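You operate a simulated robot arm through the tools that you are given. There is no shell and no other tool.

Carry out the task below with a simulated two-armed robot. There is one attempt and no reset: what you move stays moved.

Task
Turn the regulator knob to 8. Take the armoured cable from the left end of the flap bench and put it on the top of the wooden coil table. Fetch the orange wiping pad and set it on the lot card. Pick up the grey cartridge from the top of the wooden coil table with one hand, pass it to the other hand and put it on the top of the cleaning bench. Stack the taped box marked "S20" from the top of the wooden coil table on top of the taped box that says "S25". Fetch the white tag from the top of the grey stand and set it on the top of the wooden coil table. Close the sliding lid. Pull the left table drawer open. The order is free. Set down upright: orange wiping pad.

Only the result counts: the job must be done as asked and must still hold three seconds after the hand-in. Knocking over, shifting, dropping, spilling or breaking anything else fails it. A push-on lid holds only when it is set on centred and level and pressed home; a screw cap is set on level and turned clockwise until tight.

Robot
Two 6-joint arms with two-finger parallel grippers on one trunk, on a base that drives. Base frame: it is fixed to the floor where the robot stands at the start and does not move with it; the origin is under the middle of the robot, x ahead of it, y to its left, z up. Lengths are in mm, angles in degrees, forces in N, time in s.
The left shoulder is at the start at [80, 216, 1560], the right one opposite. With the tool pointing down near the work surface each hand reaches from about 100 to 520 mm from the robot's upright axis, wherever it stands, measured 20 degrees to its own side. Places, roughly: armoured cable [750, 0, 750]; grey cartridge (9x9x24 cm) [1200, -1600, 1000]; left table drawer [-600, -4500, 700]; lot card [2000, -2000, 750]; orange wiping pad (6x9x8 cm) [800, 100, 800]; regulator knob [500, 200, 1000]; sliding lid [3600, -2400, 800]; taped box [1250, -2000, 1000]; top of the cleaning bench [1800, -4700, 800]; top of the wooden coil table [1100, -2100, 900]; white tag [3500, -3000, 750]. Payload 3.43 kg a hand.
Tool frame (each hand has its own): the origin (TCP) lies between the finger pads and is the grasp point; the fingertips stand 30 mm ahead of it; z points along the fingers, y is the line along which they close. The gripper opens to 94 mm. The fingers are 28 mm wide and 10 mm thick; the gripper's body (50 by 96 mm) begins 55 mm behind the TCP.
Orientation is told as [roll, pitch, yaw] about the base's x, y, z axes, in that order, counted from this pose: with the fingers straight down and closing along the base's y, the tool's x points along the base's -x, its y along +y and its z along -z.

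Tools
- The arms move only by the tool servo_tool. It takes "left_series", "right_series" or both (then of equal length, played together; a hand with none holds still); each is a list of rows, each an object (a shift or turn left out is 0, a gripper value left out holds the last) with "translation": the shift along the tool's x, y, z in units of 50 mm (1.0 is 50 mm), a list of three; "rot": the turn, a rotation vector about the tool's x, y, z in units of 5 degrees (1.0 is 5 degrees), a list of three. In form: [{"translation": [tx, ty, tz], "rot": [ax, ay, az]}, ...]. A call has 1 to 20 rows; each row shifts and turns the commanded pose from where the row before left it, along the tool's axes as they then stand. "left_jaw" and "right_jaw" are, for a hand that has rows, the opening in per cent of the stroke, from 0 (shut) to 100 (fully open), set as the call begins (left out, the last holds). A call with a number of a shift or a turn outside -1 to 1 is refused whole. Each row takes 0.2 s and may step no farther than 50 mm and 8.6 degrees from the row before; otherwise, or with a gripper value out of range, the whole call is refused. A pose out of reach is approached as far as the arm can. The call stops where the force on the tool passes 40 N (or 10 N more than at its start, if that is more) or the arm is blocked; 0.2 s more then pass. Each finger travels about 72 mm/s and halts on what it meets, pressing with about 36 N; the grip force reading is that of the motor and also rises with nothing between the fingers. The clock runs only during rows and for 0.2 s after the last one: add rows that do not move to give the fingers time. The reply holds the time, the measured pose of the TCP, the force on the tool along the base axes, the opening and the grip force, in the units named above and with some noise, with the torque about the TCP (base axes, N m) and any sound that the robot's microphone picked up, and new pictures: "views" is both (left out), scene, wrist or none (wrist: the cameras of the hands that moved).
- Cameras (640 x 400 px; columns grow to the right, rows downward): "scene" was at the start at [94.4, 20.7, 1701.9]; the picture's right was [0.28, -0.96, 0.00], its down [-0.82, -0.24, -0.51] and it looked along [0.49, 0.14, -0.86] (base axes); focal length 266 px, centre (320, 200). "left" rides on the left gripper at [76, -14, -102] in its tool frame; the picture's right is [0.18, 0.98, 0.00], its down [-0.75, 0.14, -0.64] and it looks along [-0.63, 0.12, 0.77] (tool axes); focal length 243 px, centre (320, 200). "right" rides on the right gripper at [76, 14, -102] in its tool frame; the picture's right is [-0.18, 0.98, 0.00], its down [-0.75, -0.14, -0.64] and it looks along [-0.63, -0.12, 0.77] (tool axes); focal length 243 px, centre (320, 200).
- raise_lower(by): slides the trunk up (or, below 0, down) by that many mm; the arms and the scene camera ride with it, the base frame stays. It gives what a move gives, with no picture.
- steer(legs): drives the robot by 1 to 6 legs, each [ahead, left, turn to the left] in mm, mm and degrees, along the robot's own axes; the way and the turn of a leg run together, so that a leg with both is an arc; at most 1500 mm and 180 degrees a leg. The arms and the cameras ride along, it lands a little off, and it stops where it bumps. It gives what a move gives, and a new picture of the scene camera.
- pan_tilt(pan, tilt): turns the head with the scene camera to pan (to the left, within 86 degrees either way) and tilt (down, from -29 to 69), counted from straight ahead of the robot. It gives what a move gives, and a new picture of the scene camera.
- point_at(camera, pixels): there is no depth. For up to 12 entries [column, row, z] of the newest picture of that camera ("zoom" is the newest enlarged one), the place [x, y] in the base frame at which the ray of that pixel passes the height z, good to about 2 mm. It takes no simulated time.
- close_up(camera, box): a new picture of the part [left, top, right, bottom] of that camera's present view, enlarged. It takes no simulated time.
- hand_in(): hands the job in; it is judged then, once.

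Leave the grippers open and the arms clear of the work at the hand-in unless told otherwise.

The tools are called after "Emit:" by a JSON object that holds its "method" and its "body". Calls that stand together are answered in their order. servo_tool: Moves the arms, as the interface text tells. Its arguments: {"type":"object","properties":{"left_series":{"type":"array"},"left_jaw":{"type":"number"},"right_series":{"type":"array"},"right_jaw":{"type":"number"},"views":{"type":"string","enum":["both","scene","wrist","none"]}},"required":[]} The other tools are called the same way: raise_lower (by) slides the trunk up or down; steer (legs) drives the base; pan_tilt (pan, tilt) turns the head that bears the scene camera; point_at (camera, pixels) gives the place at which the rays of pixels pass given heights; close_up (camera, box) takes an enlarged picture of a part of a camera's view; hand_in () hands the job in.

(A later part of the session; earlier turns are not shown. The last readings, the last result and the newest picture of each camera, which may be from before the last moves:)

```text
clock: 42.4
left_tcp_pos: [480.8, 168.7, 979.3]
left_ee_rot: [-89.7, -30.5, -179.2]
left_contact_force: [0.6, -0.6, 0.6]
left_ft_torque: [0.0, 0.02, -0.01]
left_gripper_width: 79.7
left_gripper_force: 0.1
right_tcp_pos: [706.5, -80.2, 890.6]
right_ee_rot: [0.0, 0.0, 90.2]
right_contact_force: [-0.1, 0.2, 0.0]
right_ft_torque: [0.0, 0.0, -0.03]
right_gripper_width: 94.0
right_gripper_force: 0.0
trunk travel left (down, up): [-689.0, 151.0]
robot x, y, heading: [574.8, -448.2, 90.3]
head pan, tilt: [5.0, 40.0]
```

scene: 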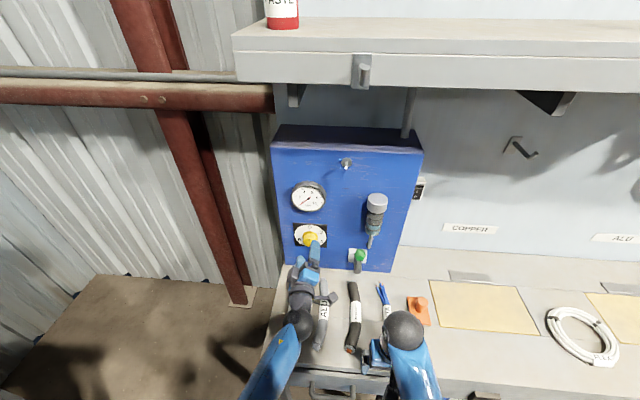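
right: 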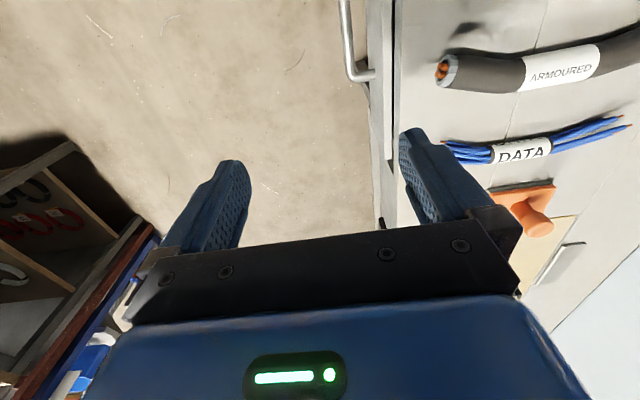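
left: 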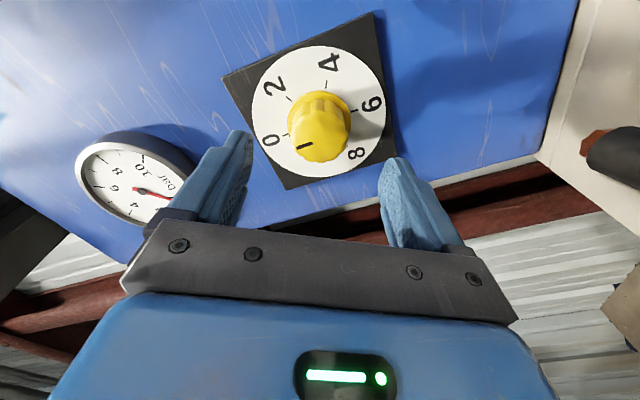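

Aligned. Narrow the jaw, advance 54 mm to straddle the knob, then close.

Emit:
{"method": "servo_tool", "body": {"left_series": [{"translation": [0, 0, 0.2]}, {"translation": [0, 0, 0.44]}, {"translation": [0, 0, 0.44]}, {}], "left_jaw": 67, "views": "wrist"}}

Emit:
{"method": "servo_tool", "body": {"left_series": [{}, {}, {}], "left_jaw": 0, "views": "wrist"}}

```text
clock: 43.4
left_tcp_pos: [480.1, 223.1, 978.9]
left_ee_rot: [-89.6, -30.5, -179.1]
left_contact_force: [0.3, -0.1, 0.8]
left_ft_torque: [-0.05, -0.03, -0.02]
left_gripper_width: 62.8
left_gripper_force: 0.0
right_tcp_pos: [705.9, -81.4, 891.0]
right_ee_rot: [-0.1, -0.2, 90.3]
right_contact_force: [-1.1, 0.6, 0.2]
right_ft_torque: [-0.05, -0.03, 0.02]
right_gripper_width: 94.3
right_gripper_force: 0.0
trunk travel left (down, up): [-689.0, 151.0]
robot x, y, heading: [574.7, -444.8, 90.2]
head pan, tilt: [5.0, 40.0]
```

left: 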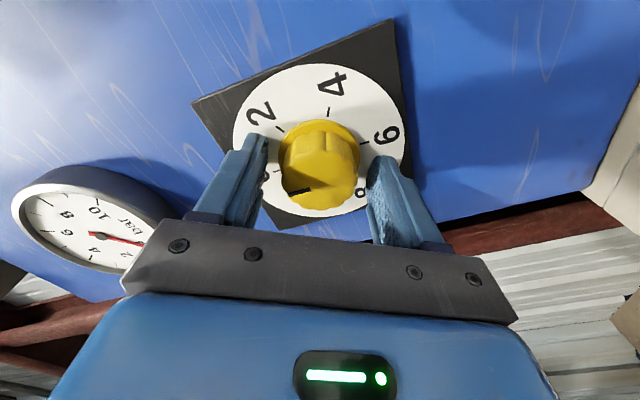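

```text
clock: 44.2
left_tcp_pos: [480.4, 222.8, 980.4]
left_ee_rot: [-89.7, -30.4, -179.1]
left_contact_force: [0.2, 2.8, 0.9]
left_ft_torque: [1.13, -0.01, -0.64]
left_gripper_width: 42.0
left_gripper_force: 45.3
right_tcp_pos: [707.0, -80.8, 890.2]
right_ee_rot: [0.0, -0.2, 90.3]
right_contact_force: [0.3, -0.3, -0.5]
right_ft_torque: [0.01, -0.05, 0.0]
right_gripper_width: 94.1
right_gripper_force: 0.0
trunk travel left (down, up): [-689.0, 151.0]
robot x, y, heading: [574.3, -444.8, 90.2]
head pan, tilt: [5.0, 40.0]
```

left: 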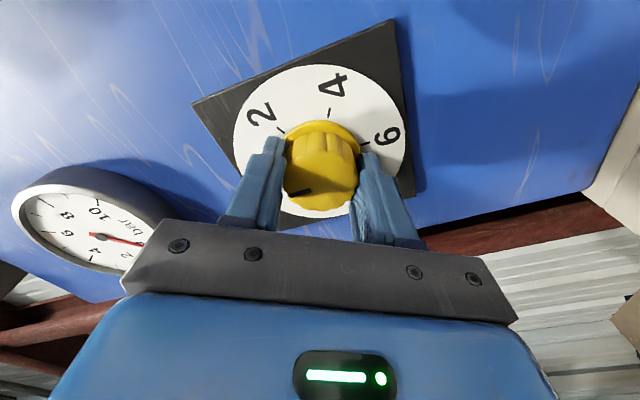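

Gripped (42 mm). Turning clockwise (+tool z) 100°.

Emit:
{"method": "servo_tool", "body": {"left_series": [{"rot": [0, 0, 1]}, {"rot": [0, 0, 1]}, {"rot": [0, 0, 1]}, {"rot": [0, 0, 1]}, {"rot": [0, 0, 1]}, {"rot": [0, 0, 1]}, {"rot": [0, 0, 1]}, {"rot": [0, 0, 1]}, {"rot": [0, 0, 1]}, {"rot": [0, 0, 1]}, {"rot": [0, 0, 1]}, {"rot": [0, 0, 1]}, {"rot": [0, 0, 1]}, {"rot": [0, 0, 1]}, {"rot": [0, 0, 1]}, {"rot": [0, 0, 1]}, {"rot": [0, 0, 1]}, {"rot": [0, 0, 1]}, {"rot": [0, 0, 1]}, {"rot": [0, 0, 1]}], "views": "both"}}

```text
clock: 48.4
left_tcp_pos: [479.2, 223.4, 980.9]
left_ee_rot: [89.6, -49.5, 1.6]
left_contact_force: [0.3, 6.5, 10.5]
left_ft_torque: [-0.14, -0.01, -1.19]
left_gripper_width: 42.1
left_gripper_force: 44.7
right_tcp_pos: [705.7, -80.7, 891.4]
right_ee_rot: [0.0, -0.1, 90.2]
right_contact_force: [0.0, -0.1, 0.2]
right_ft_torque: [-0.01, 0.0, -0.01]
right_gripper_width: 94.0
right_gripper_force: 0.1
trunk travel left (down, up): [-689.0, 151.0]
robot x, y, heading: [573.1, -445.0, 90.2]
head pan, tilt: [5.0, 40.0]
```

scene: 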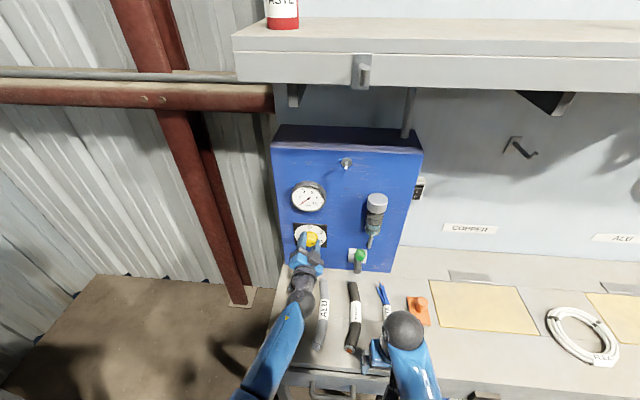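
left: 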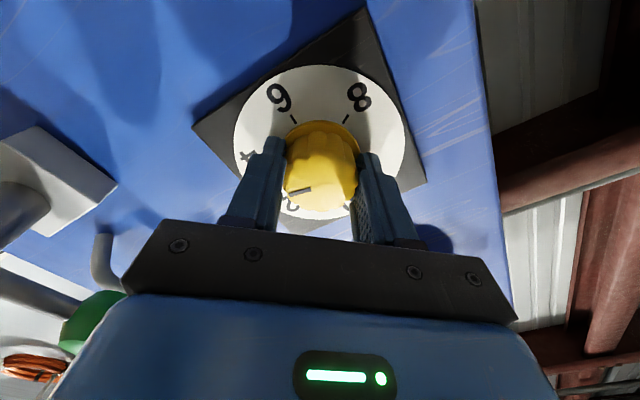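

The knob turns with the fingers. Continuing 50° more.

Emit:
{"method": "servo_tool", "body": {"left_series": [{"rot": [0, 0, 1]}, {"rot": [0, 0, 1]}, {"rot": [0, 0, 1]}, {"rot": [0, 0, 1]}, {"rot": [0, 0, 1]}, {"rot": [0, 0, 1]}, {"rot": [0, 0, 1]}, {"rot": [0, 0, 1]}, {"rot": [0, 0, 1]}, {"rot": [0, 0, 1]}], "views": "wrist"}}

```text
clock: 50.6
left_tcp_pos: [479.9, 223.6, 980.5]
left_ee_rot: [89.7, 0.6, 1.2]
left_contact_force: [1.2, 7.8, 8.2]
left_ft_torque: [1.05, -0.02, 0.72]
left_gripper_width: 41.9
left_gripper_force: 45.2
right_tcp_pos: [706.3, -80.3, 890.9]
right_ee_rot: [0.1, -0.1, 90.4]
right_contact_force: [0.1, -0.4, 0.3]
right_ft_torque: [0.02, 0.01, -0.01]
right_gripper_width: 94.1
right_gripper_force: 0.2
trunk travel left (down, up): [-689.0, 151.0]
robot x, y, heading: [572.3, -444.9, 90.1]
head pan, tilt: [5.0, 40.0]
```

left: 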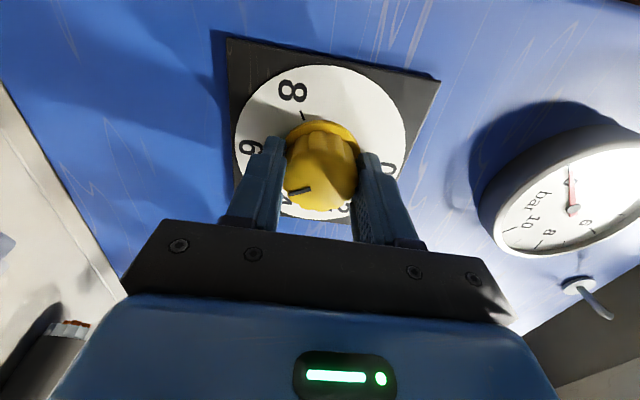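

Total 150°; continuing 45° and checking.

Emit:
{"method": "servo_tool", "body": {"left_series": [{"rot": [0, 0, 1]}, {"rot": [0, 0, 1]}, {"rot": [0, 0, 1]}, {"rot": [0, 0, 1]}, {"rot": [0, 0, 1]}, {"rot": [0, 0, 1]}, {"rot": [0, 0, 1]}, {"rot": [0, 0, 1]}, {"rot": [0, 0, 1]}], "views": "wrist"}}

```text
clock: 52.6
left_tcp_pos: [480.1, 224.1, 980.5]
left_ee_rot: [89.6, 45.5, 0.7]
left_contact_force: [1.2, 5.3, 7.7]
left_ft_torque: [1.46, 0.04, -0.31]
left_gripper_width: 42.1
left_gripper_force: 45.1
right_tcp_pos: [706.7, -82.0, 890.8]
right_ee_rot: [-0.1, -0.1, 90.3]
right_contact_force: [-0.2, -0.6, -0.4]
right_ft_torque: [0.01, 0.01, -0.04]
right_gripper_width: 94.1
right_gripper_force: 0.1
trunk travel left (down, up): [-689.0, 151.0]
robot x, y, heading: [574.3, -447.5, 90.3]
head pan, tilt: [5.0, 40.0]
```

left: 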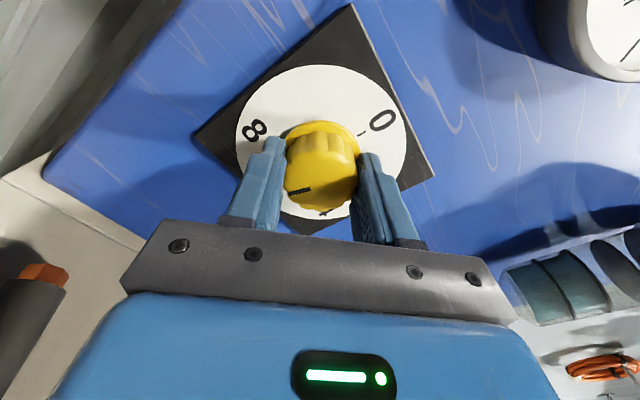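

Still smooth at 195°. Another 45° to 240°.

Emit:
{"method": "servo_tool", "body": {"left_series": [{"rot": [0, 0, 1]}, {"rot": [0, 0, 1]}, {"rot": [0, 0, 1]}, {"rot": [0, 0, 1]}, {"rot": [0, 0, 1]}, {"rot": [0, 0, 1]}, {"rot": [0, 0, 1]}, {"rot": [0, 0, 1]}, {"rot": [0, 0, 1]}], "views": "wrist"}}

```text
clock: 54.6
left_tcp_pos: [480.2, 223.2, 978.5]
left_ee_rot: [-52.4, 89.5, -141.3]
left_contact_force: [0.9, 1.7, 4.2]
left_ft_torque: [0.54, -0.74, -1.3]
left_gripper_width: 42.6
left_gripper_force: 44.8
right_tcp_pos: [705.6, -81.6, 891.5]
right_ee_rot: [0.1, -0.1, 90.3]
right_contact_force: [0.1, -0.2, -0.4]
right_ft_torque: [0.04, 0.0, 0.0]
right_gripper_width: 93.7
right_gripper_force: 0.1
trunk travel left (down, up): [-689.0, 151.0]
robot x, y, heading: [576.8, -445.5, 90.3]
head pan, tilt: [5.0, 40.0]
```

left: 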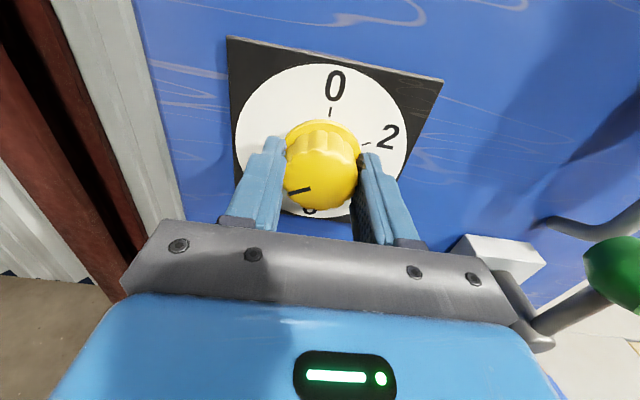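

At 240° with slight resisting torque. Release and inspect.

Emit:
{"method": "servo_tool", "body": {"left_series": [{}, {}], "left_jaw": 67, "views": "none"}}

Emit:
{"method": "servo_tool", "body": {"left_series": [{"translation": [0, 0, -0.7]}, {"translation": [0, 0, -0.7]}], "views": "both"}}

Emit:
{"method": "close_up", "body": {"camera": "left", "box": [230, 30, 430, 200]}}

```text
clock: 55.2
left_tcp_pos: [479.7, 222.7, 980.5]
left_ee_rot: [-54.4, 89.4, -143.5]
left_contact_force: [0.6, -0.5, 0.5]
left_ft_torque: [0.03, -0.01, 0.02]
left_gripper_width: 63.0
left_gripper_force: 0.2
right_tcp_pos: [706.5, -80.7, 890.6]
right_ee_rot: [0.0, -0.2, 90.2]
right_contact_force: [-0.8, 0.6, 0.0]
right_ft_torque: [0.0, -0.01, 0.01]
right_gripper_width: 94.2
right_gripper_force: 0.1
trunk travel left (down, up): [-689.0, 151.0]
robot x, y, heading: [571.2, -444.6, 90.2]
head pan, tilt: [5.0, 40.0]
```

```text
clock: 55.8
left_tcp_pos: [480.8, 153.3, 981.6]
left_ee_rot: [-63.4, 89.6, -152.2]
left_contact_force: [0.5, -0.5, -0.4]
left_ft_torque: [-0.04, -0.05, 0.0]
left_gripper_width: 63.3
left_gripper_force: 0.1
right_tcp_pos: [706.1, -82.1, 891.7]
right_ee_rot: [0.0, -0.2, 90.3]
right_contact_force: [-0.2, 0.3, -0.5]
right_ft_torque: [0.0, -0.01, -0.01]
right_gripper_width: 94.2
right_gripper_force: 0.0
trunk travel left (down, up): [-689.0, 151.0]
robot x, y, heading: [575.4, -447.2, 90.3]
head pan, tilt: [5.0, 40.0]
```

scene: 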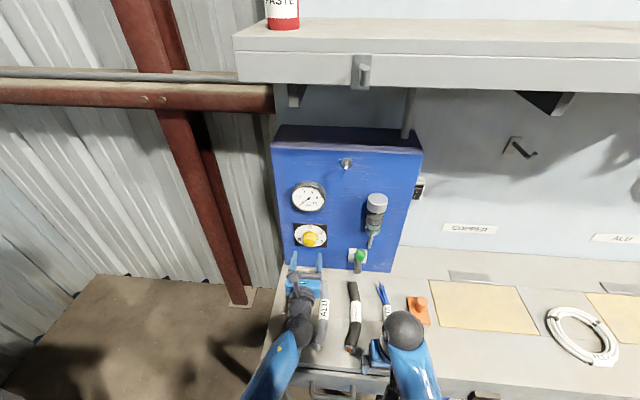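
left: 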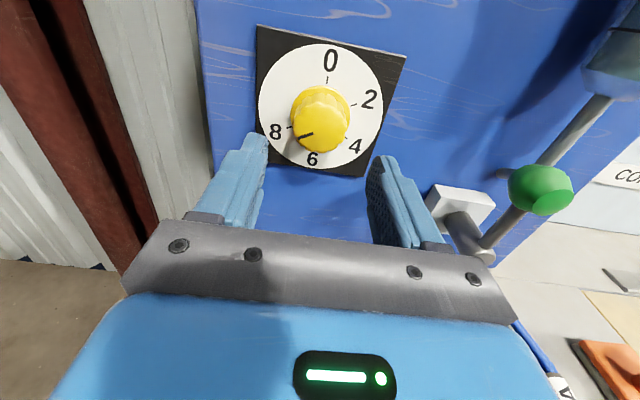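

```text
2.35 times, centred on (330, 115) of left
```

zoom: 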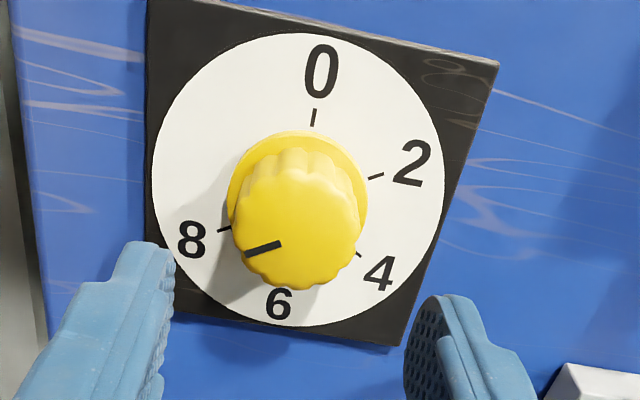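

The pointer looks near 8. Checking from the scene camera.

Emit:
{"method": "close_up", "body": {"camera": "scene", "box": [288, 220, 332, 250]}}

Emit:
{"method": "close_up", "body": {"camera": "left", "box": [270, 70, 370, 170]}}

```text
13.33 times, centred on (310, 235) of scene
```

zoom: 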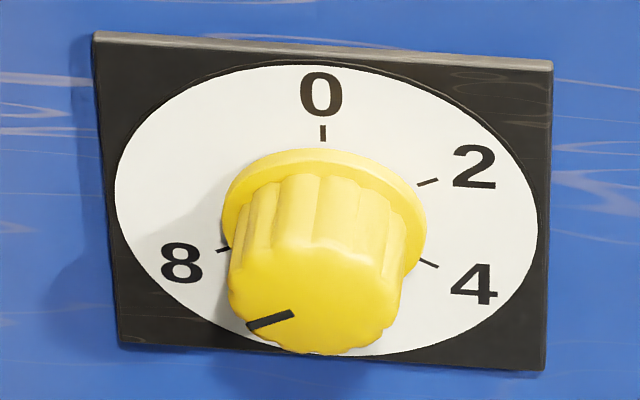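

```text
4.00 times, centred on (320, 120) of left
```

zoom: 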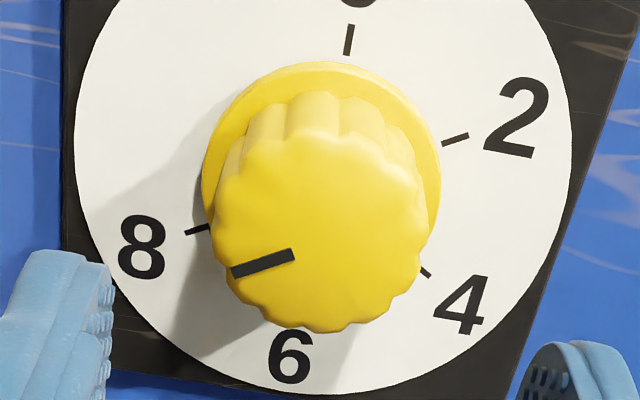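

Pointer is parallel to the 8 mark (within a degree or two); gauge area fine. Now retract the left hand, unroll it, and bring it pointing down again.

Emit:
{"method": "servo_tool", "body": {"left_series": [{"translation": [0, 0, -1]}, {"translation": [0, 0, -1]}, {"translation": [0, 0, -1]}, {"translation": [0, 0, -0.5]}, {"rot": [0, 0, -1]}, {"rot": [0, 0, -1]}, {"rot": [0, 0, -1]}, {"rot": [0, 0, -1]}, {"rot": [0, 0, -1]}, {"rot": [0, 0, -1]}, {"rot": [0, 0, -1]}, {"rot": [0, 0, -1]}, {"rot": [0, 0, -1]}, {"rot": [0, 0, -1]}, {"rot": [0, 0, -1]}, {"rot": [0, 0, -1]}, {"rot": [0, 0, -1]}, {"rot": [0, 0, -1]}, {"rot": [0, 0, -1]}, {"rot": [0, 0, -1]}], "left_jaw": 100, "views": "none"}}

Emit:
{"method": "servo_tool", "body": {"left_series": [{"rot": [0, 0, -1]}, {"rot": [0, 0, -1]}, {"rot": [0, 0, -1]}, {"rot": [0, 0, -1]}, {"rot": [0, 0, -1]}, {"rot": [0, 0, -1]}, {"rot": [0, 0, -1]}, {"rot": [0, 0, -1]}, {"rot": [0, 0, -1]}, {"rot": [0, 0, -1]}, {"rot": [0, 0, -1]}, {"rot": [0, 0, -1]}, {"rot": [0, 0, -1]}, {"rot": [0, 0, -1]}, {"rot": [0, 0, -1]}, {"rot": [0, 0, -1]}, {"rot": [0, 0, -1]}, {"rot": [0, 0, -1]}, {"rot": [0, 0, -1]}, {"rot": [0, 0, -0.8]}], "views": "none"}}

Emit:
{"method": "servo_tool", "body": {"left_series": [{"rot": [0, 1, 0]}, {"rot": [0, 1, 0]}, {"rot": [0, 1, 0]}, {"rot": [0, 1, 0]}, {"rot": [0, 1, 0]}, {"rot": [0, 1, 0]}, {"rot": [0, 1, 0]}, {"rot": [0, 1, 0]}, {"rot": [0, 1, 0]}, {"rot": [0, 1, 0]}, {"rot": [0, 1, 0]}, {"rot": [0, 1, 0]}, {"rot": [0, 1, 0]}, {"rot": [0, 1, 0]}, {"rot": [0, 1, 0]}, {"rot": [0, 1, 0]}, {"rot": [0, 1, 0]}, {"rot": [0, 1, 0]}]}}

```text
clock: 60.0
left_tcp_pos: [485.5, -21.1, 981.1]
left_ee_rot: [89.7, 10.4, 1.1]
left_contact_force: [1.3, 0.4, 1.1]
left_ft_torque: [-0.03, 0.02, 0.01]
left_gripper_width: 93.5
left_gripper_force: 0.2
right_tcp_pos: [707.1, -81.2, 892.5]
right_ee_rot: [0.0, -0.1, 90.3]
right_contact_force: [-0.4, 0.1, 0.0]
right_ft_torque: [-0.02, -0.02, 0.01]
right_gripper_width: 94.1
right_gripper_force: 0.1
trunk travel left (down, up): [-689.0, 151.0]
robot x, y, heading: [575.5, -448.2, 90.2]
head pan, tilt: [5.0, 40.0]
```

```text
clock: 64.2
left_tcp_pos: [485.1, -21.4, 981.2]
left_ee_rot: [77.0, -88.6, 14.2]
left_contact_force: [-0.6, 0.7, -0.6]
left_ft_torque: [-0.01, 0.0, 0.02]
left_gripper_width: 93.7
left_gripper_force: 0.0
right_tcp_pos: [706.3, -81.5, 891.1]
right_ee_rot: [-0.1, -0.1, 90.3]
right_contact_force: [-0.2, 0.3, 0.7]
right_ft_torque: [0.02, 0.01, -0.02]
right_gripper_width: 94.0
right_gripper_force: 0.1
trunk travel left (down, up): [-689.0, 151.0]
robot x, y, heading: [573.8, -446.1, 90.3]
head pan, tilt: [5.0, 40.0]
```

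```text
clock: 68.0
left_tcp_pos: [484.9, -5.8, 896.3]
left_ee_rot: [1.4, 0.2, 91.1]
left_contact_force: [0.1, 0.0, 0.0]
left_ft_torque: [0.0, 0.01, 0.04]
left_gripper_width: 93.8
left_gripper_force: 0.1
left hand out of reach, approached as far as the arm can: row 15, 16, 17, 18
right_tcp_pos: [706.2, -80.4, 890.6]
right_ee_rot: [0.0, -0.1, 90.3]
right_contact_force: [0.0, -0.3, -0.1]
right_ft_torque: [-0.02, 0.0, -0.06]
right_gripper_width: 93.9
right_gripper_force: 0.0
trunk travel left (down, up): [-689.0, 151.0]
robot x, y, heading: [574.4, -446.5, 90.5]
head pan, tilt: [5.0, 40.0]
```

scene: 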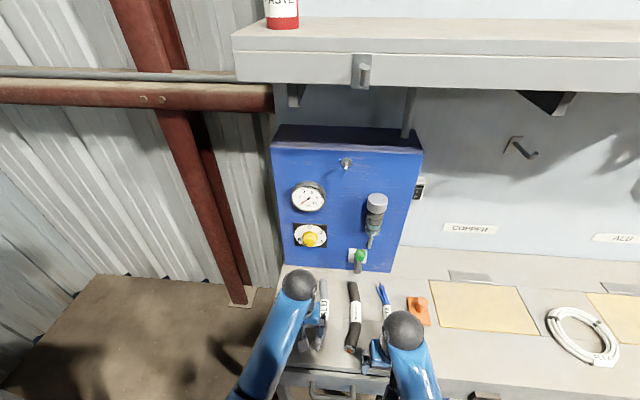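
left: 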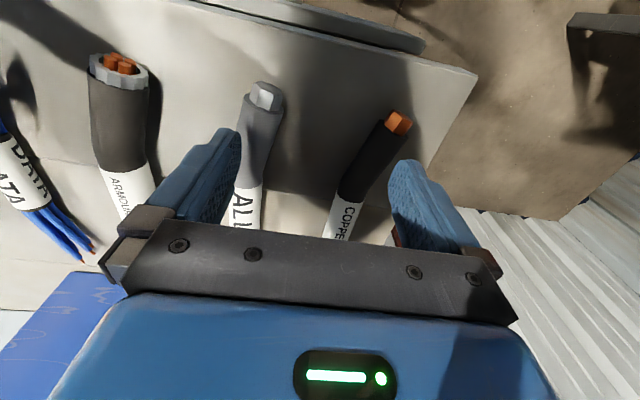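

Now triangulate the armoured cable (label centre in scene ≈ (355,311), left view ≈ (127,195)) and bench height.

Emit:
{"method": "point_at", "body": {"camera": "left", "pixels": [[114, 172, 780], [114, 172, 800], [116, 62, 780], [116, 62, 800], [478, 72, 780], [478, 72, 760]]}}

Emit:
{"method": "close_up", "body": {"camera": "scene", "box": [330, 270, 450, 360]}}

Emit:
{"method": "point_at", "body": {"camera": "zoom", "pixels": [[112, 85, 800], [138, 165, 780], [138, 165, 800], [148, 220, 780], [120, 420, 790]]}}

```text
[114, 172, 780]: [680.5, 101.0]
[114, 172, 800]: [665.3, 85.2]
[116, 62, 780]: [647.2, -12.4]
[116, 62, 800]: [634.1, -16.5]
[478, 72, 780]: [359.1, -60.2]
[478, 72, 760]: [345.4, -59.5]
```

```text
4.44 times, centred on (390, 315) of scene
```

zoom: 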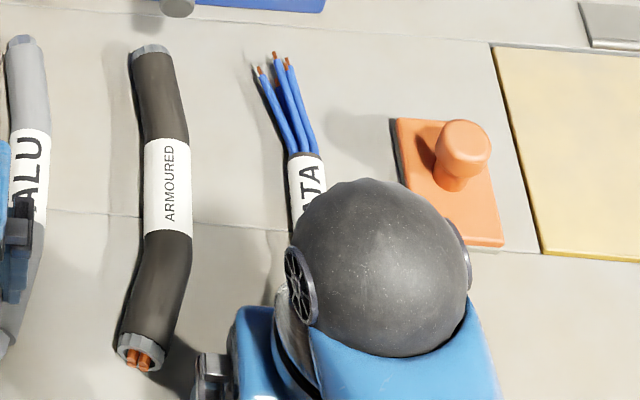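

```text
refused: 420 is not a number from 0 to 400
```

Emit:
{"method": "point_at", "body": {"camera": "zoom", "pixels": [[168, 137, 770], [168, 137, 800], [168, 235, 770], [168, 235, 800], [140, 352, 770], [140, 352, 800], [148, 48, 770], [463, 145, 850], [463, 145, 800], [445, 190, 800], [450, 180, 770], [395, 119, 770]]}}

Emit:
{"method": "close_up", "body": {"camera": "left", "box": [60, 20, 300, 230]}}

```text
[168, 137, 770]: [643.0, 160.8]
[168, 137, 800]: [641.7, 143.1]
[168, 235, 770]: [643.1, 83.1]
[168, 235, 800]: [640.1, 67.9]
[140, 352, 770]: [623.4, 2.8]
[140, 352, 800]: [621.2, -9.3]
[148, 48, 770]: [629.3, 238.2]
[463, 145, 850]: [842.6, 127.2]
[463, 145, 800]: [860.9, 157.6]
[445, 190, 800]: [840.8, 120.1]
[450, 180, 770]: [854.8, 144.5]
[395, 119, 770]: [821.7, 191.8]
```

```text
1.90 times, centred on (180, 125) of left
```

zoom: 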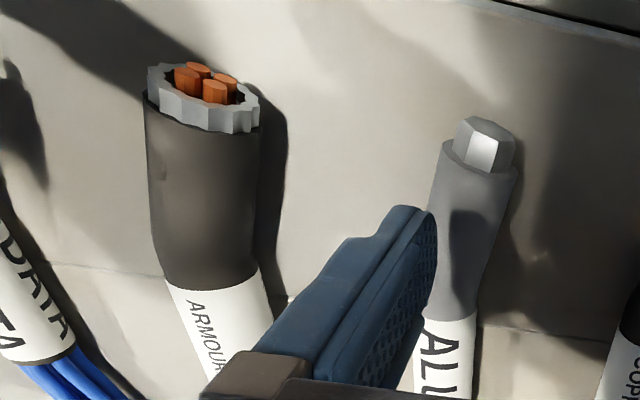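

Bench top ≈ z 800, cable centre ≈ (640, 96, 818). I'll drive right 160 and ahead 55 so cable and pad lie before the left and right hands.

Emit:
{"method": "steer", "body": {"legs": [[0, -160, 0], [50, 0, 0]]}}

Emit:
{"method": "servo_tool", "body": {"left_series": [{}], "right_series": [{}]}}

```text
clock: 69.9
left_tcp_pos: [644.0, 38.8, 898.0]
left_ee_rot: [1.3, -0.2, 90.9]
left_contact_force: [0.6, -1.2, 0.8]
left_ft_torque: [0.08, -0.02, 0.0]
left_gripper_width: 94.1
left_gripper_force: 0.1
right_tcp_pos: [865.5, -36.3, 893.7]
right_ee_rot: [0.0, -0.5, 90.2]
right_contact_force: [-0.1, -1.1, -0.4]
right_ft_torque: [0.04, 0.0, -0.01]
right_gripper_width: 94.0
right_gripper_force: 0.1
trunk travel left (down, up): [-689.0, 151.0]
robot x, y, heading: [735.9, -394.9, 90.3]
head pan, tilt: [5.0, 40.0]
```

scene: 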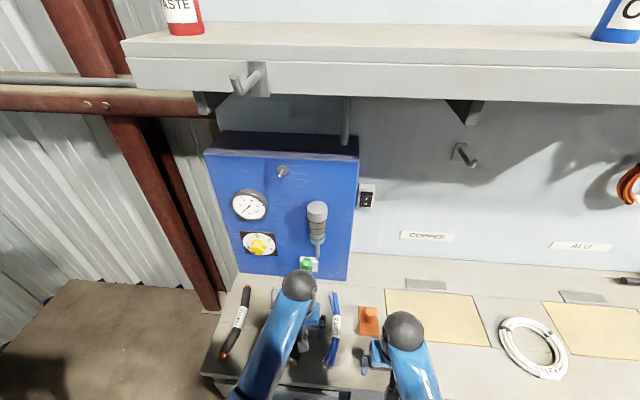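

```text
clock: 70.3
left_tcp_pos: [646.3, 45.7, 895.7]
left_ee_rot: [1.4, 0.1, 91.0]
left_contact_force: [0.3, 0.3, -0.2]
left_ft_torque: [-0.02, -0.03, 0.02]
left_gripper_width: 93.6
left_gripper_force: 0.0
right_tcp_pos: [867.0, -30.1, 889.2]
right_ee_rot: [0.0, -0.2, 90.2]
right_contact_force: [0.3, -0.9, -0.6]
right_ft_torque: [-0.04, 0.0, 0.01]
right_gripper_width: 94.0
right_gripper_force: 0.1
trunk travel left (down, up): [-689.0, 151.0]
robot x, y, heading: [732.4, -396.5, 90.1]
head pan, tilt: [5.0, 40.0]
```

scene: 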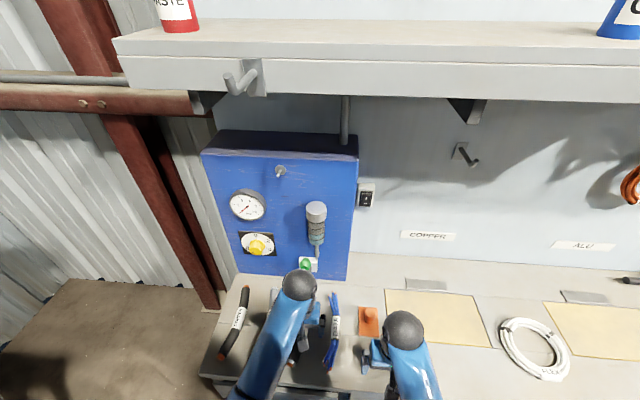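
right: 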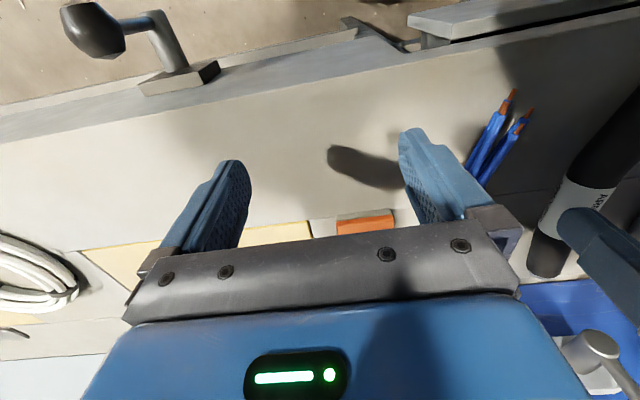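
left: 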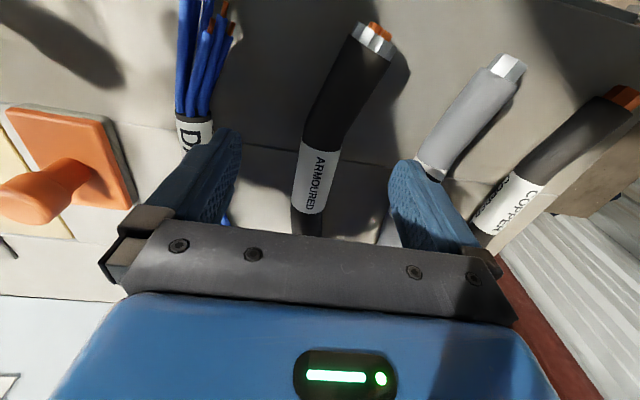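

I'll refine the cable and pad from the left wrist picture.

Emit:
{"method": "point_at", "body": {"camera": "left", "pixels": [[318, 146, 818], [308, 208, 818], [372, 40, 818], [313, 178, 818], [70, 165, 818], [10, 205, 870], [8, 107, 805], [105, 122, 805], [135, 208, 805]]}}

Emit:
{"method": "point_at", "body": {"camera": "scene", "pixels": [[369, 313, 870], [369, 320, 818]]}}

Emit:
{"method": "close_up", "body": {"camera": "scene", "box": [310, 280, 410, 360]}}

```text
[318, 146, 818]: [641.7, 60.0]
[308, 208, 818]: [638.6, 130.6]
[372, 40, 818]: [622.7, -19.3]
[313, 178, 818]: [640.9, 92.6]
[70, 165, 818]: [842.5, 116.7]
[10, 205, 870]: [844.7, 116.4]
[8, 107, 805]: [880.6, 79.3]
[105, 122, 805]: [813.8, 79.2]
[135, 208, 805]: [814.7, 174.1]
```

```text
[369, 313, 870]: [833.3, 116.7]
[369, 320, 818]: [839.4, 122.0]
```

```text
5.00 times, centred on (360, 320) of scene
```

zoom: 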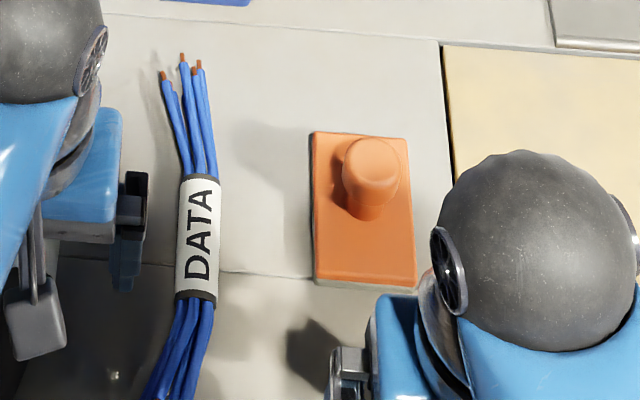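

Cable grasp point (640, 94); pad handle (841, 118). Raise trunk 80 so fingertips clear the handle, then move both hands above their targets.

Emit:
{"method": "raise_lower", "body": {"by": 80}}

Emit:
{"method": "servo_tool", "body": {"left_series": [{"translation": [-0.24, 0.026, 0]}, {"translation": [-0.24, 0.026, 0]}, {"translation": [-0.24, 0.026, 0]}, {"translation": [-0.24, 0.026, 0]}, {}], "right_series": [{"translation": [-0.74, 0.13, 0]}, {"translation": [-0.74, 0.13, 0]}, {"translation": [-0.74, 0.13, 0]}, {"translation": [-0.74, 0.13, 0]}, {}]}}

```text
clock: 71.5
left_tcp_pos: [644.5, 44.6, 975.8]
left_ee_rot: [1.5, 0.2, 91.0]
left_contact_force: [-0.1, -0.5, 0.1]
left_ft_torque: [0.04, -0.02, 0.01]
left_gripper_width: 93.7
left_gripper_force: 0.0
right_tcp_pos: [867.2, -31.0, 970.6]
right_ee_rot: [0.0, -0.1, 90.2]
right_contact_force: [-0.1, -0.3, 0.1]
right_ft_torque: [-0.03, -0.01, -0.01]
right_gripper_width: 94.1
right_gripper_force: 0.0
trunk travel left (down, up): [-769.0, 71.0]
robot x, y, heading: [733.9, -394.8, 90.4]
head pan, tilt: [5.0, 40.0]
```

```text
clock: 72.7
left_tcp_pos: [639.9, 91.4, 976.3]
left_ee_rot: [1.4, 0.3, 91.0]
left_contact_force: [-0.7, -0.6, 0.4]
left_ft_torque: [0.01, 0.01, -0.01]
left_gripper_width: 93.9
left_gripper_force: 0.1
right_tcp_pos: [839.0, 116.4, 972.0]
right_ee_rot: [0.0, -0.1, 90.2]
right_contact_force: [-1.1, 0.5, 0.3]
right_ft_torque: [-0.01, -0.05, 0.03]
right_gripper_width: 94.1
right_gripper_force: 0.2
trunk travel left (down, up): [-769.0, 71.0]
robot x, y, heading: [731.4, -398.5, 90.1]
head pan, tilt: [5.0, 40.0]
```

scene: 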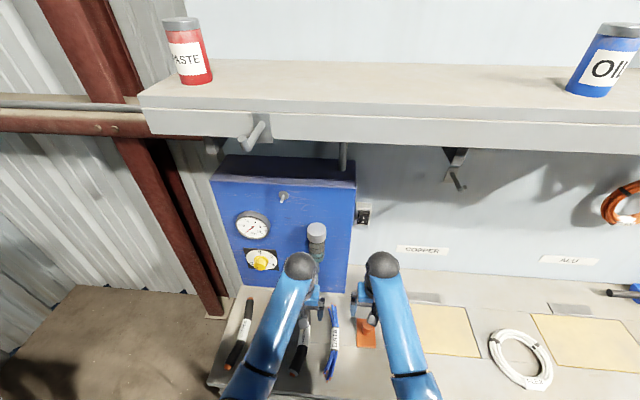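
right: 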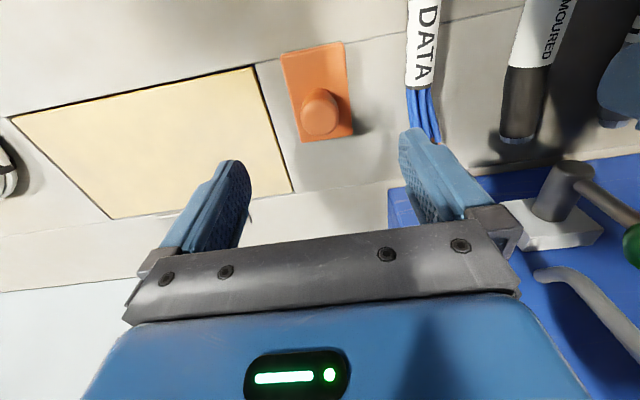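
left: 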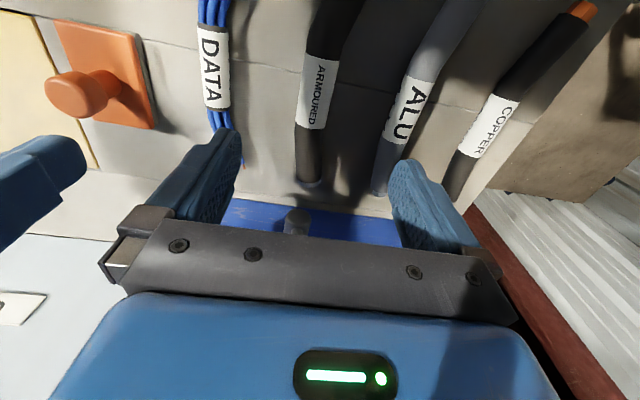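

Check the handle and cable positions in both wrist pictures.

Emit:
{"method": "point_at", "body": {"camera": "right", "pixels": [[320, 110, 870], [320, 110, 860], [283, 52, 815], [343, 42, 815], [353, 134, 815], [300, 141, 815]]}}

Emit:
{"method": "point_at", "body": {"camera": "left", "pixels": [[66, 96, 870], [66, 96, 860], [318, 94, 818], [322, 58, 818], [310, 128, 818], [53, 22, 815], [157, 125, 815]]}}

Emit:
{"method": "close_up", "body": {"camera": "right", "box": [240, 20, 400, 150]}}

```text
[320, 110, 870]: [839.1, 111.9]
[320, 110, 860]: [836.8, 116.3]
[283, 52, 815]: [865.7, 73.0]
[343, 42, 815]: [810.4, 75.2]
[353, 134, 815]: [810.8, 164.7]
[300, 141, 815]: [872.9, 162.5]
```

```text
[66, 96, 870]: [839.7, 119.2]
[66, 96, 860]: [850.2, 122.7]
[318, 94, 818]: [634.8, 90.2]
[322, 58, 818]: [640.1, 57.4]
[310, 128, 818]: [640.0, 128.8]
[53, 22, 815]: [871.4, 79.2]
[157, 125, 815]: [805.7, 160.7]
```

```text
3.08 times, centred on (320, 85) of right
```

zoom: 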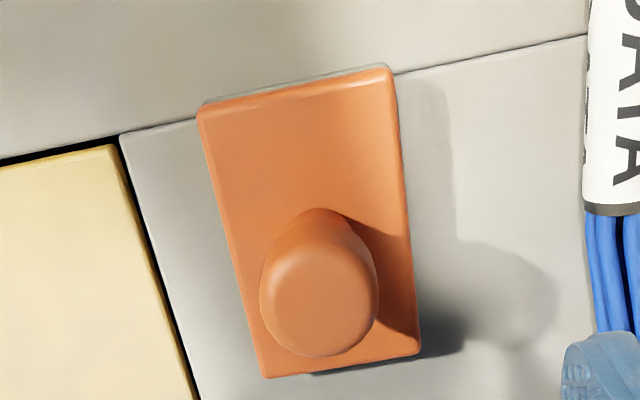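

Handle centred. Check the ALU cable clearance.

Emit:
{"method": "point_at", "body": {"camera": "left", "pixels": [[400, 90, 818], [425, 95, 818], [390, 140, 818], [225, 110, 818]]}}

Emit:
{"method": "servo_tool", "body": {"left_series": [{"translation": [0, 0, 0.7]}, {"translation": [0, 0, 0.7]}, {"translation": [0, 0, 0.4]}, {}], "right_series": [{"translation": [0, 0, 0.7]}, {"translation": [0, 0, 0.7]}, {"translation": [0, 0, 0.4]}, {}], "left_jaw": 66, "right_jaw": 75}}

```text
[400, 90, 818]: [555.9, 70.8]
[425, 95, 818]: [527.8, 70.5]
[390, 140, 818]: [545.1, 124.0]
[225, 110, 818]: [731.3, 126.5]
```

```text
clock: 73.7
left_tcp_pos: [636.1, 91.4, 885.2]
left_ee_rot: [1.3, 0.3, 91.0]
left_contact_force: [-0.4, 0.2, 0.3]
left_ft_torque: [-0.03, -0.02, 0.0]
left_gripper_width: 62.1
left_gripper_force: 0.1
right_tcp_pos: [839.3, 116.9, 882.3]
right_ee_rot: [0.0, -0.1, 90.2]
right_contact_force: [-0.3, 0.2, 0.1]
right_ft_torque: [0.0, -0.01, 0.0]
right_gripper_width: 70.4
right_gripper_force: 0.1
trunk travel left (down, up): [-769.0, 71.0]
robot x, y, heading: [730.4, -395.7, 90.1]
head pan, tilt: [5.0, 40.0]
```

scene: 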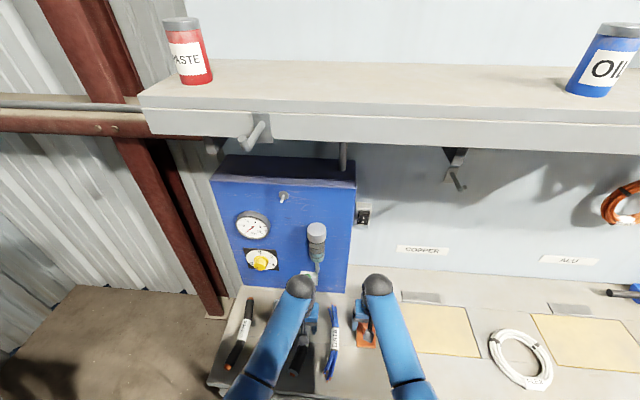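
right: 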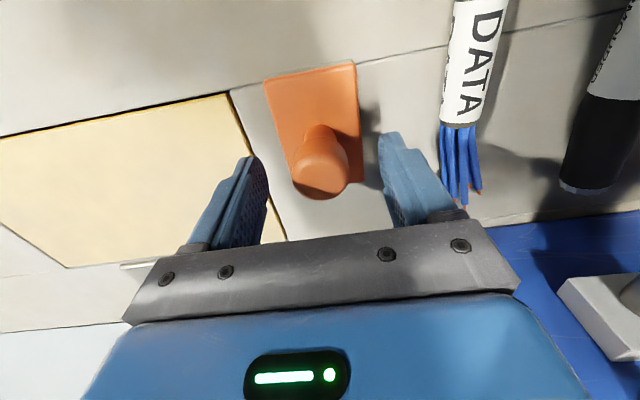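
left: 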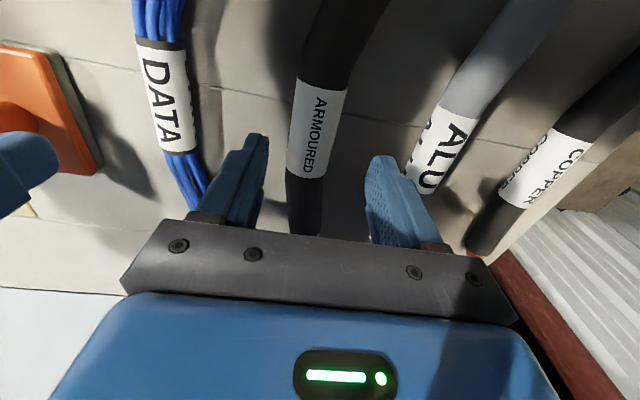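

Both aligned. Final descent: left 48 mm, right 20 mm; then close both.

Emit:
{"method": "servo_tool", "body": {"left_series": [{"translation": [0, -0.06, 0.48]}, {"translation": [0, 0, 0.48]}, {}], "right_series": [{"translation": [0, 0, 0.2]}, {"translation": [0, 0, 0.2]}, {}], "views": "none"}}

Emit:
{"method": "servo_tool", "body": {"left_series": [{}, {}, {}, {}], "right_series": [{}, {}, {}, {}], "left_jaw": 0, "right_jaw": 0}}

```text
clock: 74.5
left_tcp_pos: [638.7, 90.8, 837.7]
left_ee_rot: [1.4, 0.1, 91.0]
left_contact_force: [-0.4, 0.2, 0.3]
left_ft_torque: [-0.03, -0.02, -0.01]
left_gripper_width: 62.2
left_gripper_force: 0.1
right_tcp_pos: [840.6, 117.0, 862.5]
right_ee_rot: [0.0, -0.1, 90.2]
right_contact_force: [-0.1, 0.7, 0.1]
right_ft_torque: [0.03, 0.04, -0.03]
right_gripper_width: 70.4
right_gripper_force: 0.2
trunk travel left (down, up): [-769.0, 71.0]
robot x, y, heading: [734.1, -398.1, 90.2]
head pan, tilt: [5.0, 40.0]
```

```text
clock: 75.5
left_tcp_pos: [638.5, 91.1, 837.4]
left_ee_rot: [1.5, 0.2, 91.0]
left_contact_force: [-1.6, 1.0, 2.2]
left_ft_torque: [-0.57, 0.19, -0.46]
left_gripper_width: 33.8
left_gripper_force: 36.5
right_tcp_pos: [840.9, 115.2, 861.5]
right_ee_rot: [0.0, -0.2, 90.1]
right_contact_force: [-0.7, 0.7, 0.8]
right_ft_torque: [0.03, 0.0, 0.01]
right_gripper_width: 32.7
right_gripper_force: 36.2
trunk travel left (down, up): [-769.0, 71.0]
robot x, y, heading: [734.6, -398.2, 90.2]
head pan, tilt: [5.0, 40.0]
```

scene: 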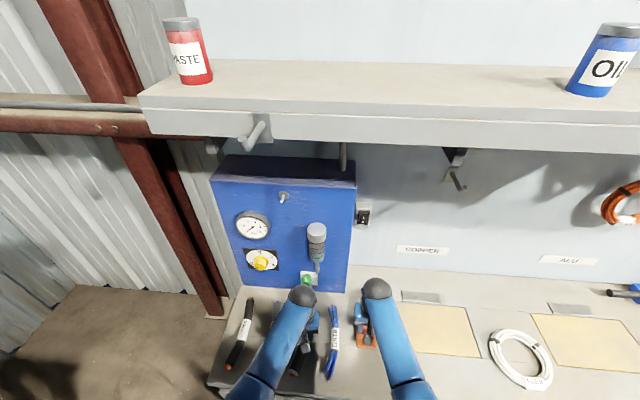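
right: 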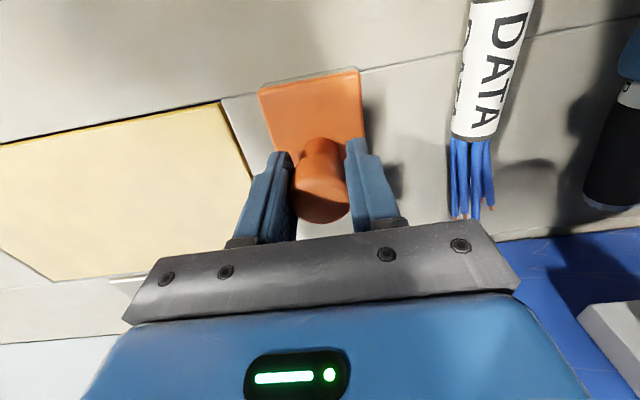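
left: 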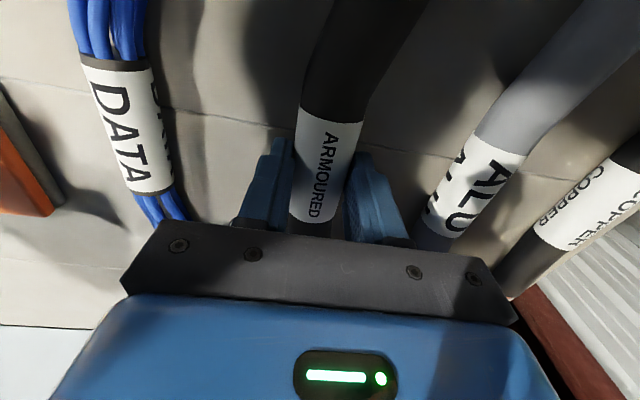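

Both gripped. Lift and retract both a bit.

Emit:
{"method": "servo_tool", "body": {"left_series": [{"translation": [0, 0, -0.7]}, {"translation": [0, 0, -0.7]}, {"translation": [0, 0, -0.7]}, {"translation": [0.7, 0, -0.3]}, {"translation": [0.7, 0, 0]}, {"translation": [0.7, 0, 0]}, {}], "right_series": [{"translation": [0, 0, -0.5]}, {"translation": [0, 0, -0.5]}, {"translation": [0, 0, -0.5]}, {"translation": [0.7, 0, -0.3]}, {"translation": [0.7, 0, 0]}, {"translation": [0.7, 0, 0]}, {}]}}

```text
clock: 77.1
left_tcp_pos: [645.0, -12.0, 957.5]
left_ee_rot: [1.4, 0.2, 91.0]
left_contact_force: [0.6, 0.2, -1.0]
left_ft_torque: [-0.02, 0.0, -0.02]
left_gripper_width: 0.0
left_gripper_force: 33.1
right_tcp_pos: [840.6, 12.1, 950.3]
right_ee_rot: [-0.1, 0.0, 90.2]
right_contact_force: [-0.6, 0.2, 0.1]
right_ft_torque: [0.0, -0.01, -0.01]
right_gripper_width: 0.0
right_gripper_force: 33.0
trunk travel left (down, up): [-769.0, 71.0]
robot x, y, heading: [733.7, -398.0, 90.1]
head pan, tilt: [5.0, 40.0]
```

scene: 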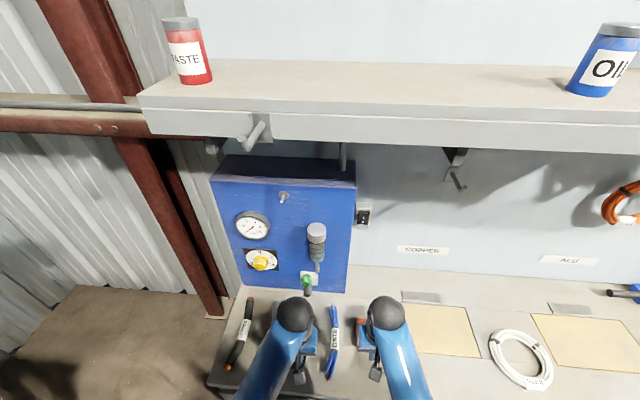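
right: 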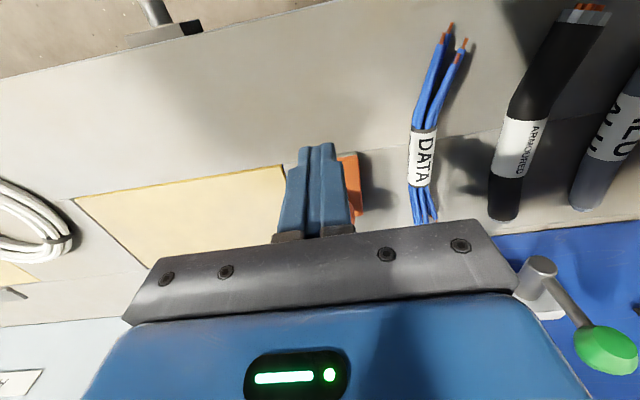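
left: 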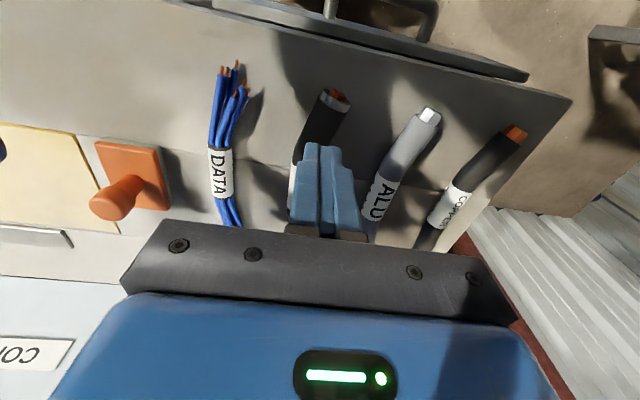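

Both slipped out — gripped too high, apparently. I'll re-triangulate heights using common points in left and right pictures.

Emit:
{"method": "point_at", "body": {"camera": "left", "pixels": [[338, 96, 760], [338, 96, 820], [94, 142, 760], [94, 142, 820], [166, 209, 760], [166, 209, 820], [113, 206, 820], [113, 206, 880], [428, 112, 760], [428, 112, 820]]}}

Emit:
{"method": "point_at", "body": {"camera": "right", "pixels": [[588, 12, 760], [588, 12, 820], [366, 213, 760], [366, 213, 820], [284, 165, 760], [284, 165, 820]]}}

Emit:
{"method": "close_up", "body": {"camera": "scene", "box": [210, 280, 410, 390]}}

Emit:
{"method": "close_up", "body": {"camera": "left", "box": [60, 120, 220, 240]}}

```text
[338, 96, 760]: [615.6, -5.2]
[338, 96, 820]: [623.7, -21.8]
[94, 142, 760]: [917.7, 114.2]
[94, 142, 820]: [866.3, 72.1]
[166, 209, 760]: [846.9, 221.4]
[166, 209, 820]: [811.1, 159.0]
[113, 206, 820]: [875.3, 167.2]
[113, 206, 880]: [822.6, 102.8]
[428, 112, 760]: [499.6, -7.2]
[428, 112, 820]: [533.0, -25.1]
```

```text
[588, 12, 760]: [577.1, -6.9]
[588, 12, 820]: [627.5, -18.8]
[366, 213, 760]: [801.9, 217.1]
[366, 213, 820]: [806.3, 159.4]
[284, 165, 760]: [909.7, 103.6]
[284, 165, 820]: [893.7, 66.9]
```

```text
3.20 times, centred on (310, 335) of scene
```

zoom: 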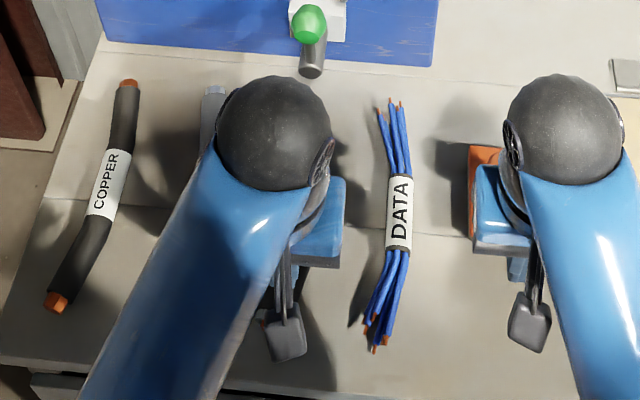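

```text
3.33 times, centred on (140, 180) of left
```

zoom: 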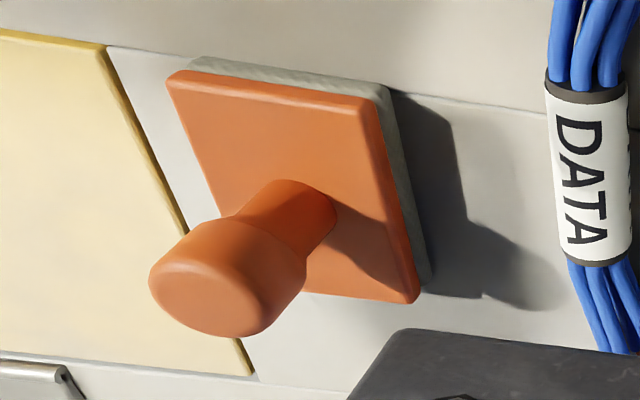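

Heights confirmed (cable centre z≈815, plate top ≈826, handle head 850–880). Neither object moved. I'll retry, right hand first, gripping a little lower and lifting gently with checks.

Emit:
{"method": "servo_tool", "body": {"left_series": [{}, {}, {}, {}, {}], "right_series": [{}, {}, {"translation": [-0.7, 0, 0]}, {"translation": [-0.7, 0, 0]}, {"translation": [-0.7, 0, 0]}], "left_jaw": 66, "right_jaw": 70, "views": "none"}}

Emit:
{"method": "servo_tool", "body": {"right_series": [{"translation": [0, 0, 0.6]}, {"translation": [0, 0, 0.6]}, {"translation": [0, 0, 0.5]}, {}], "views": "wrist"}}

```text
clock: 78.3
left_tcp_pos: [643.6, -11.9, 957.1]
left_ee_rot: [1.4, 0.2, 91.1]
left_contact_force: [0.2, -0.2, 0.5]
left_ft_torque: [-0.05, 0.0, 0.01]
left_gripper_width: 62.1
left_gripper_force: 0.2
right_tcp_pos: [840.2, 117.1, 950.7]
right_ee_rot: [0.1, 0.0, 90.2]
right_contact_force: [-0.4, 0.0, 0.9]
right_ft_torque: [0.01, -0.01, 0.0]
right_gripper_width: 65.8
right_gripper_force: 0.1
trunk travel left (down, up): [-769.0, 71.0]
robot x, y, heading: [729.2, -396.1, 90.3]
head pan, tilt: [5.0, 40.0]
```

```text
clock: 79.3
left_tcp_pos: [644.8, -12.9, 957.4]
left_ee_rot: [1.4, 0.2, 91.0]
left_contact_force: [0.7, 0.5, 1.2]
left_ft_torque: [-0.02, 0.05, -0.02]
left_gripper_width: 61.8
left_gripper_force: 0.1
right_tcp_pos: [840.5, 116.4, 865.2]
right_ee_rot: [0.0, -0.1, 90.3]
right_contact_force: [0.0, 0.0, -0.6]
right_ft_torque: [-0.02, 0.01, 0.02]
right_gripper_width: 65.5
right_gripper_force: 0.0
trunk travel left (down, up): [-769.0, 71.0]
robot x, y, heading: [730.5, -398.3, 90.1]
head pan, tilt: [5.0, 40.0]
```

right: 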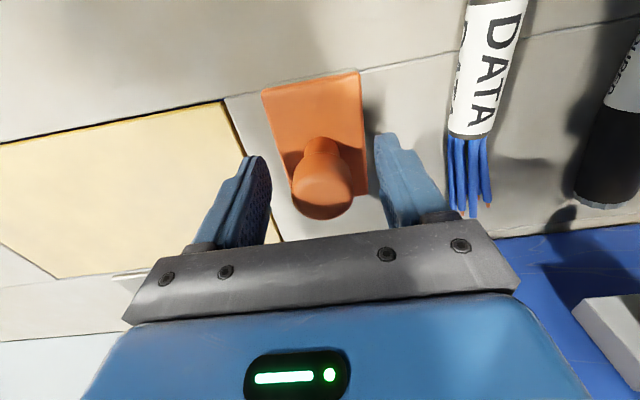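

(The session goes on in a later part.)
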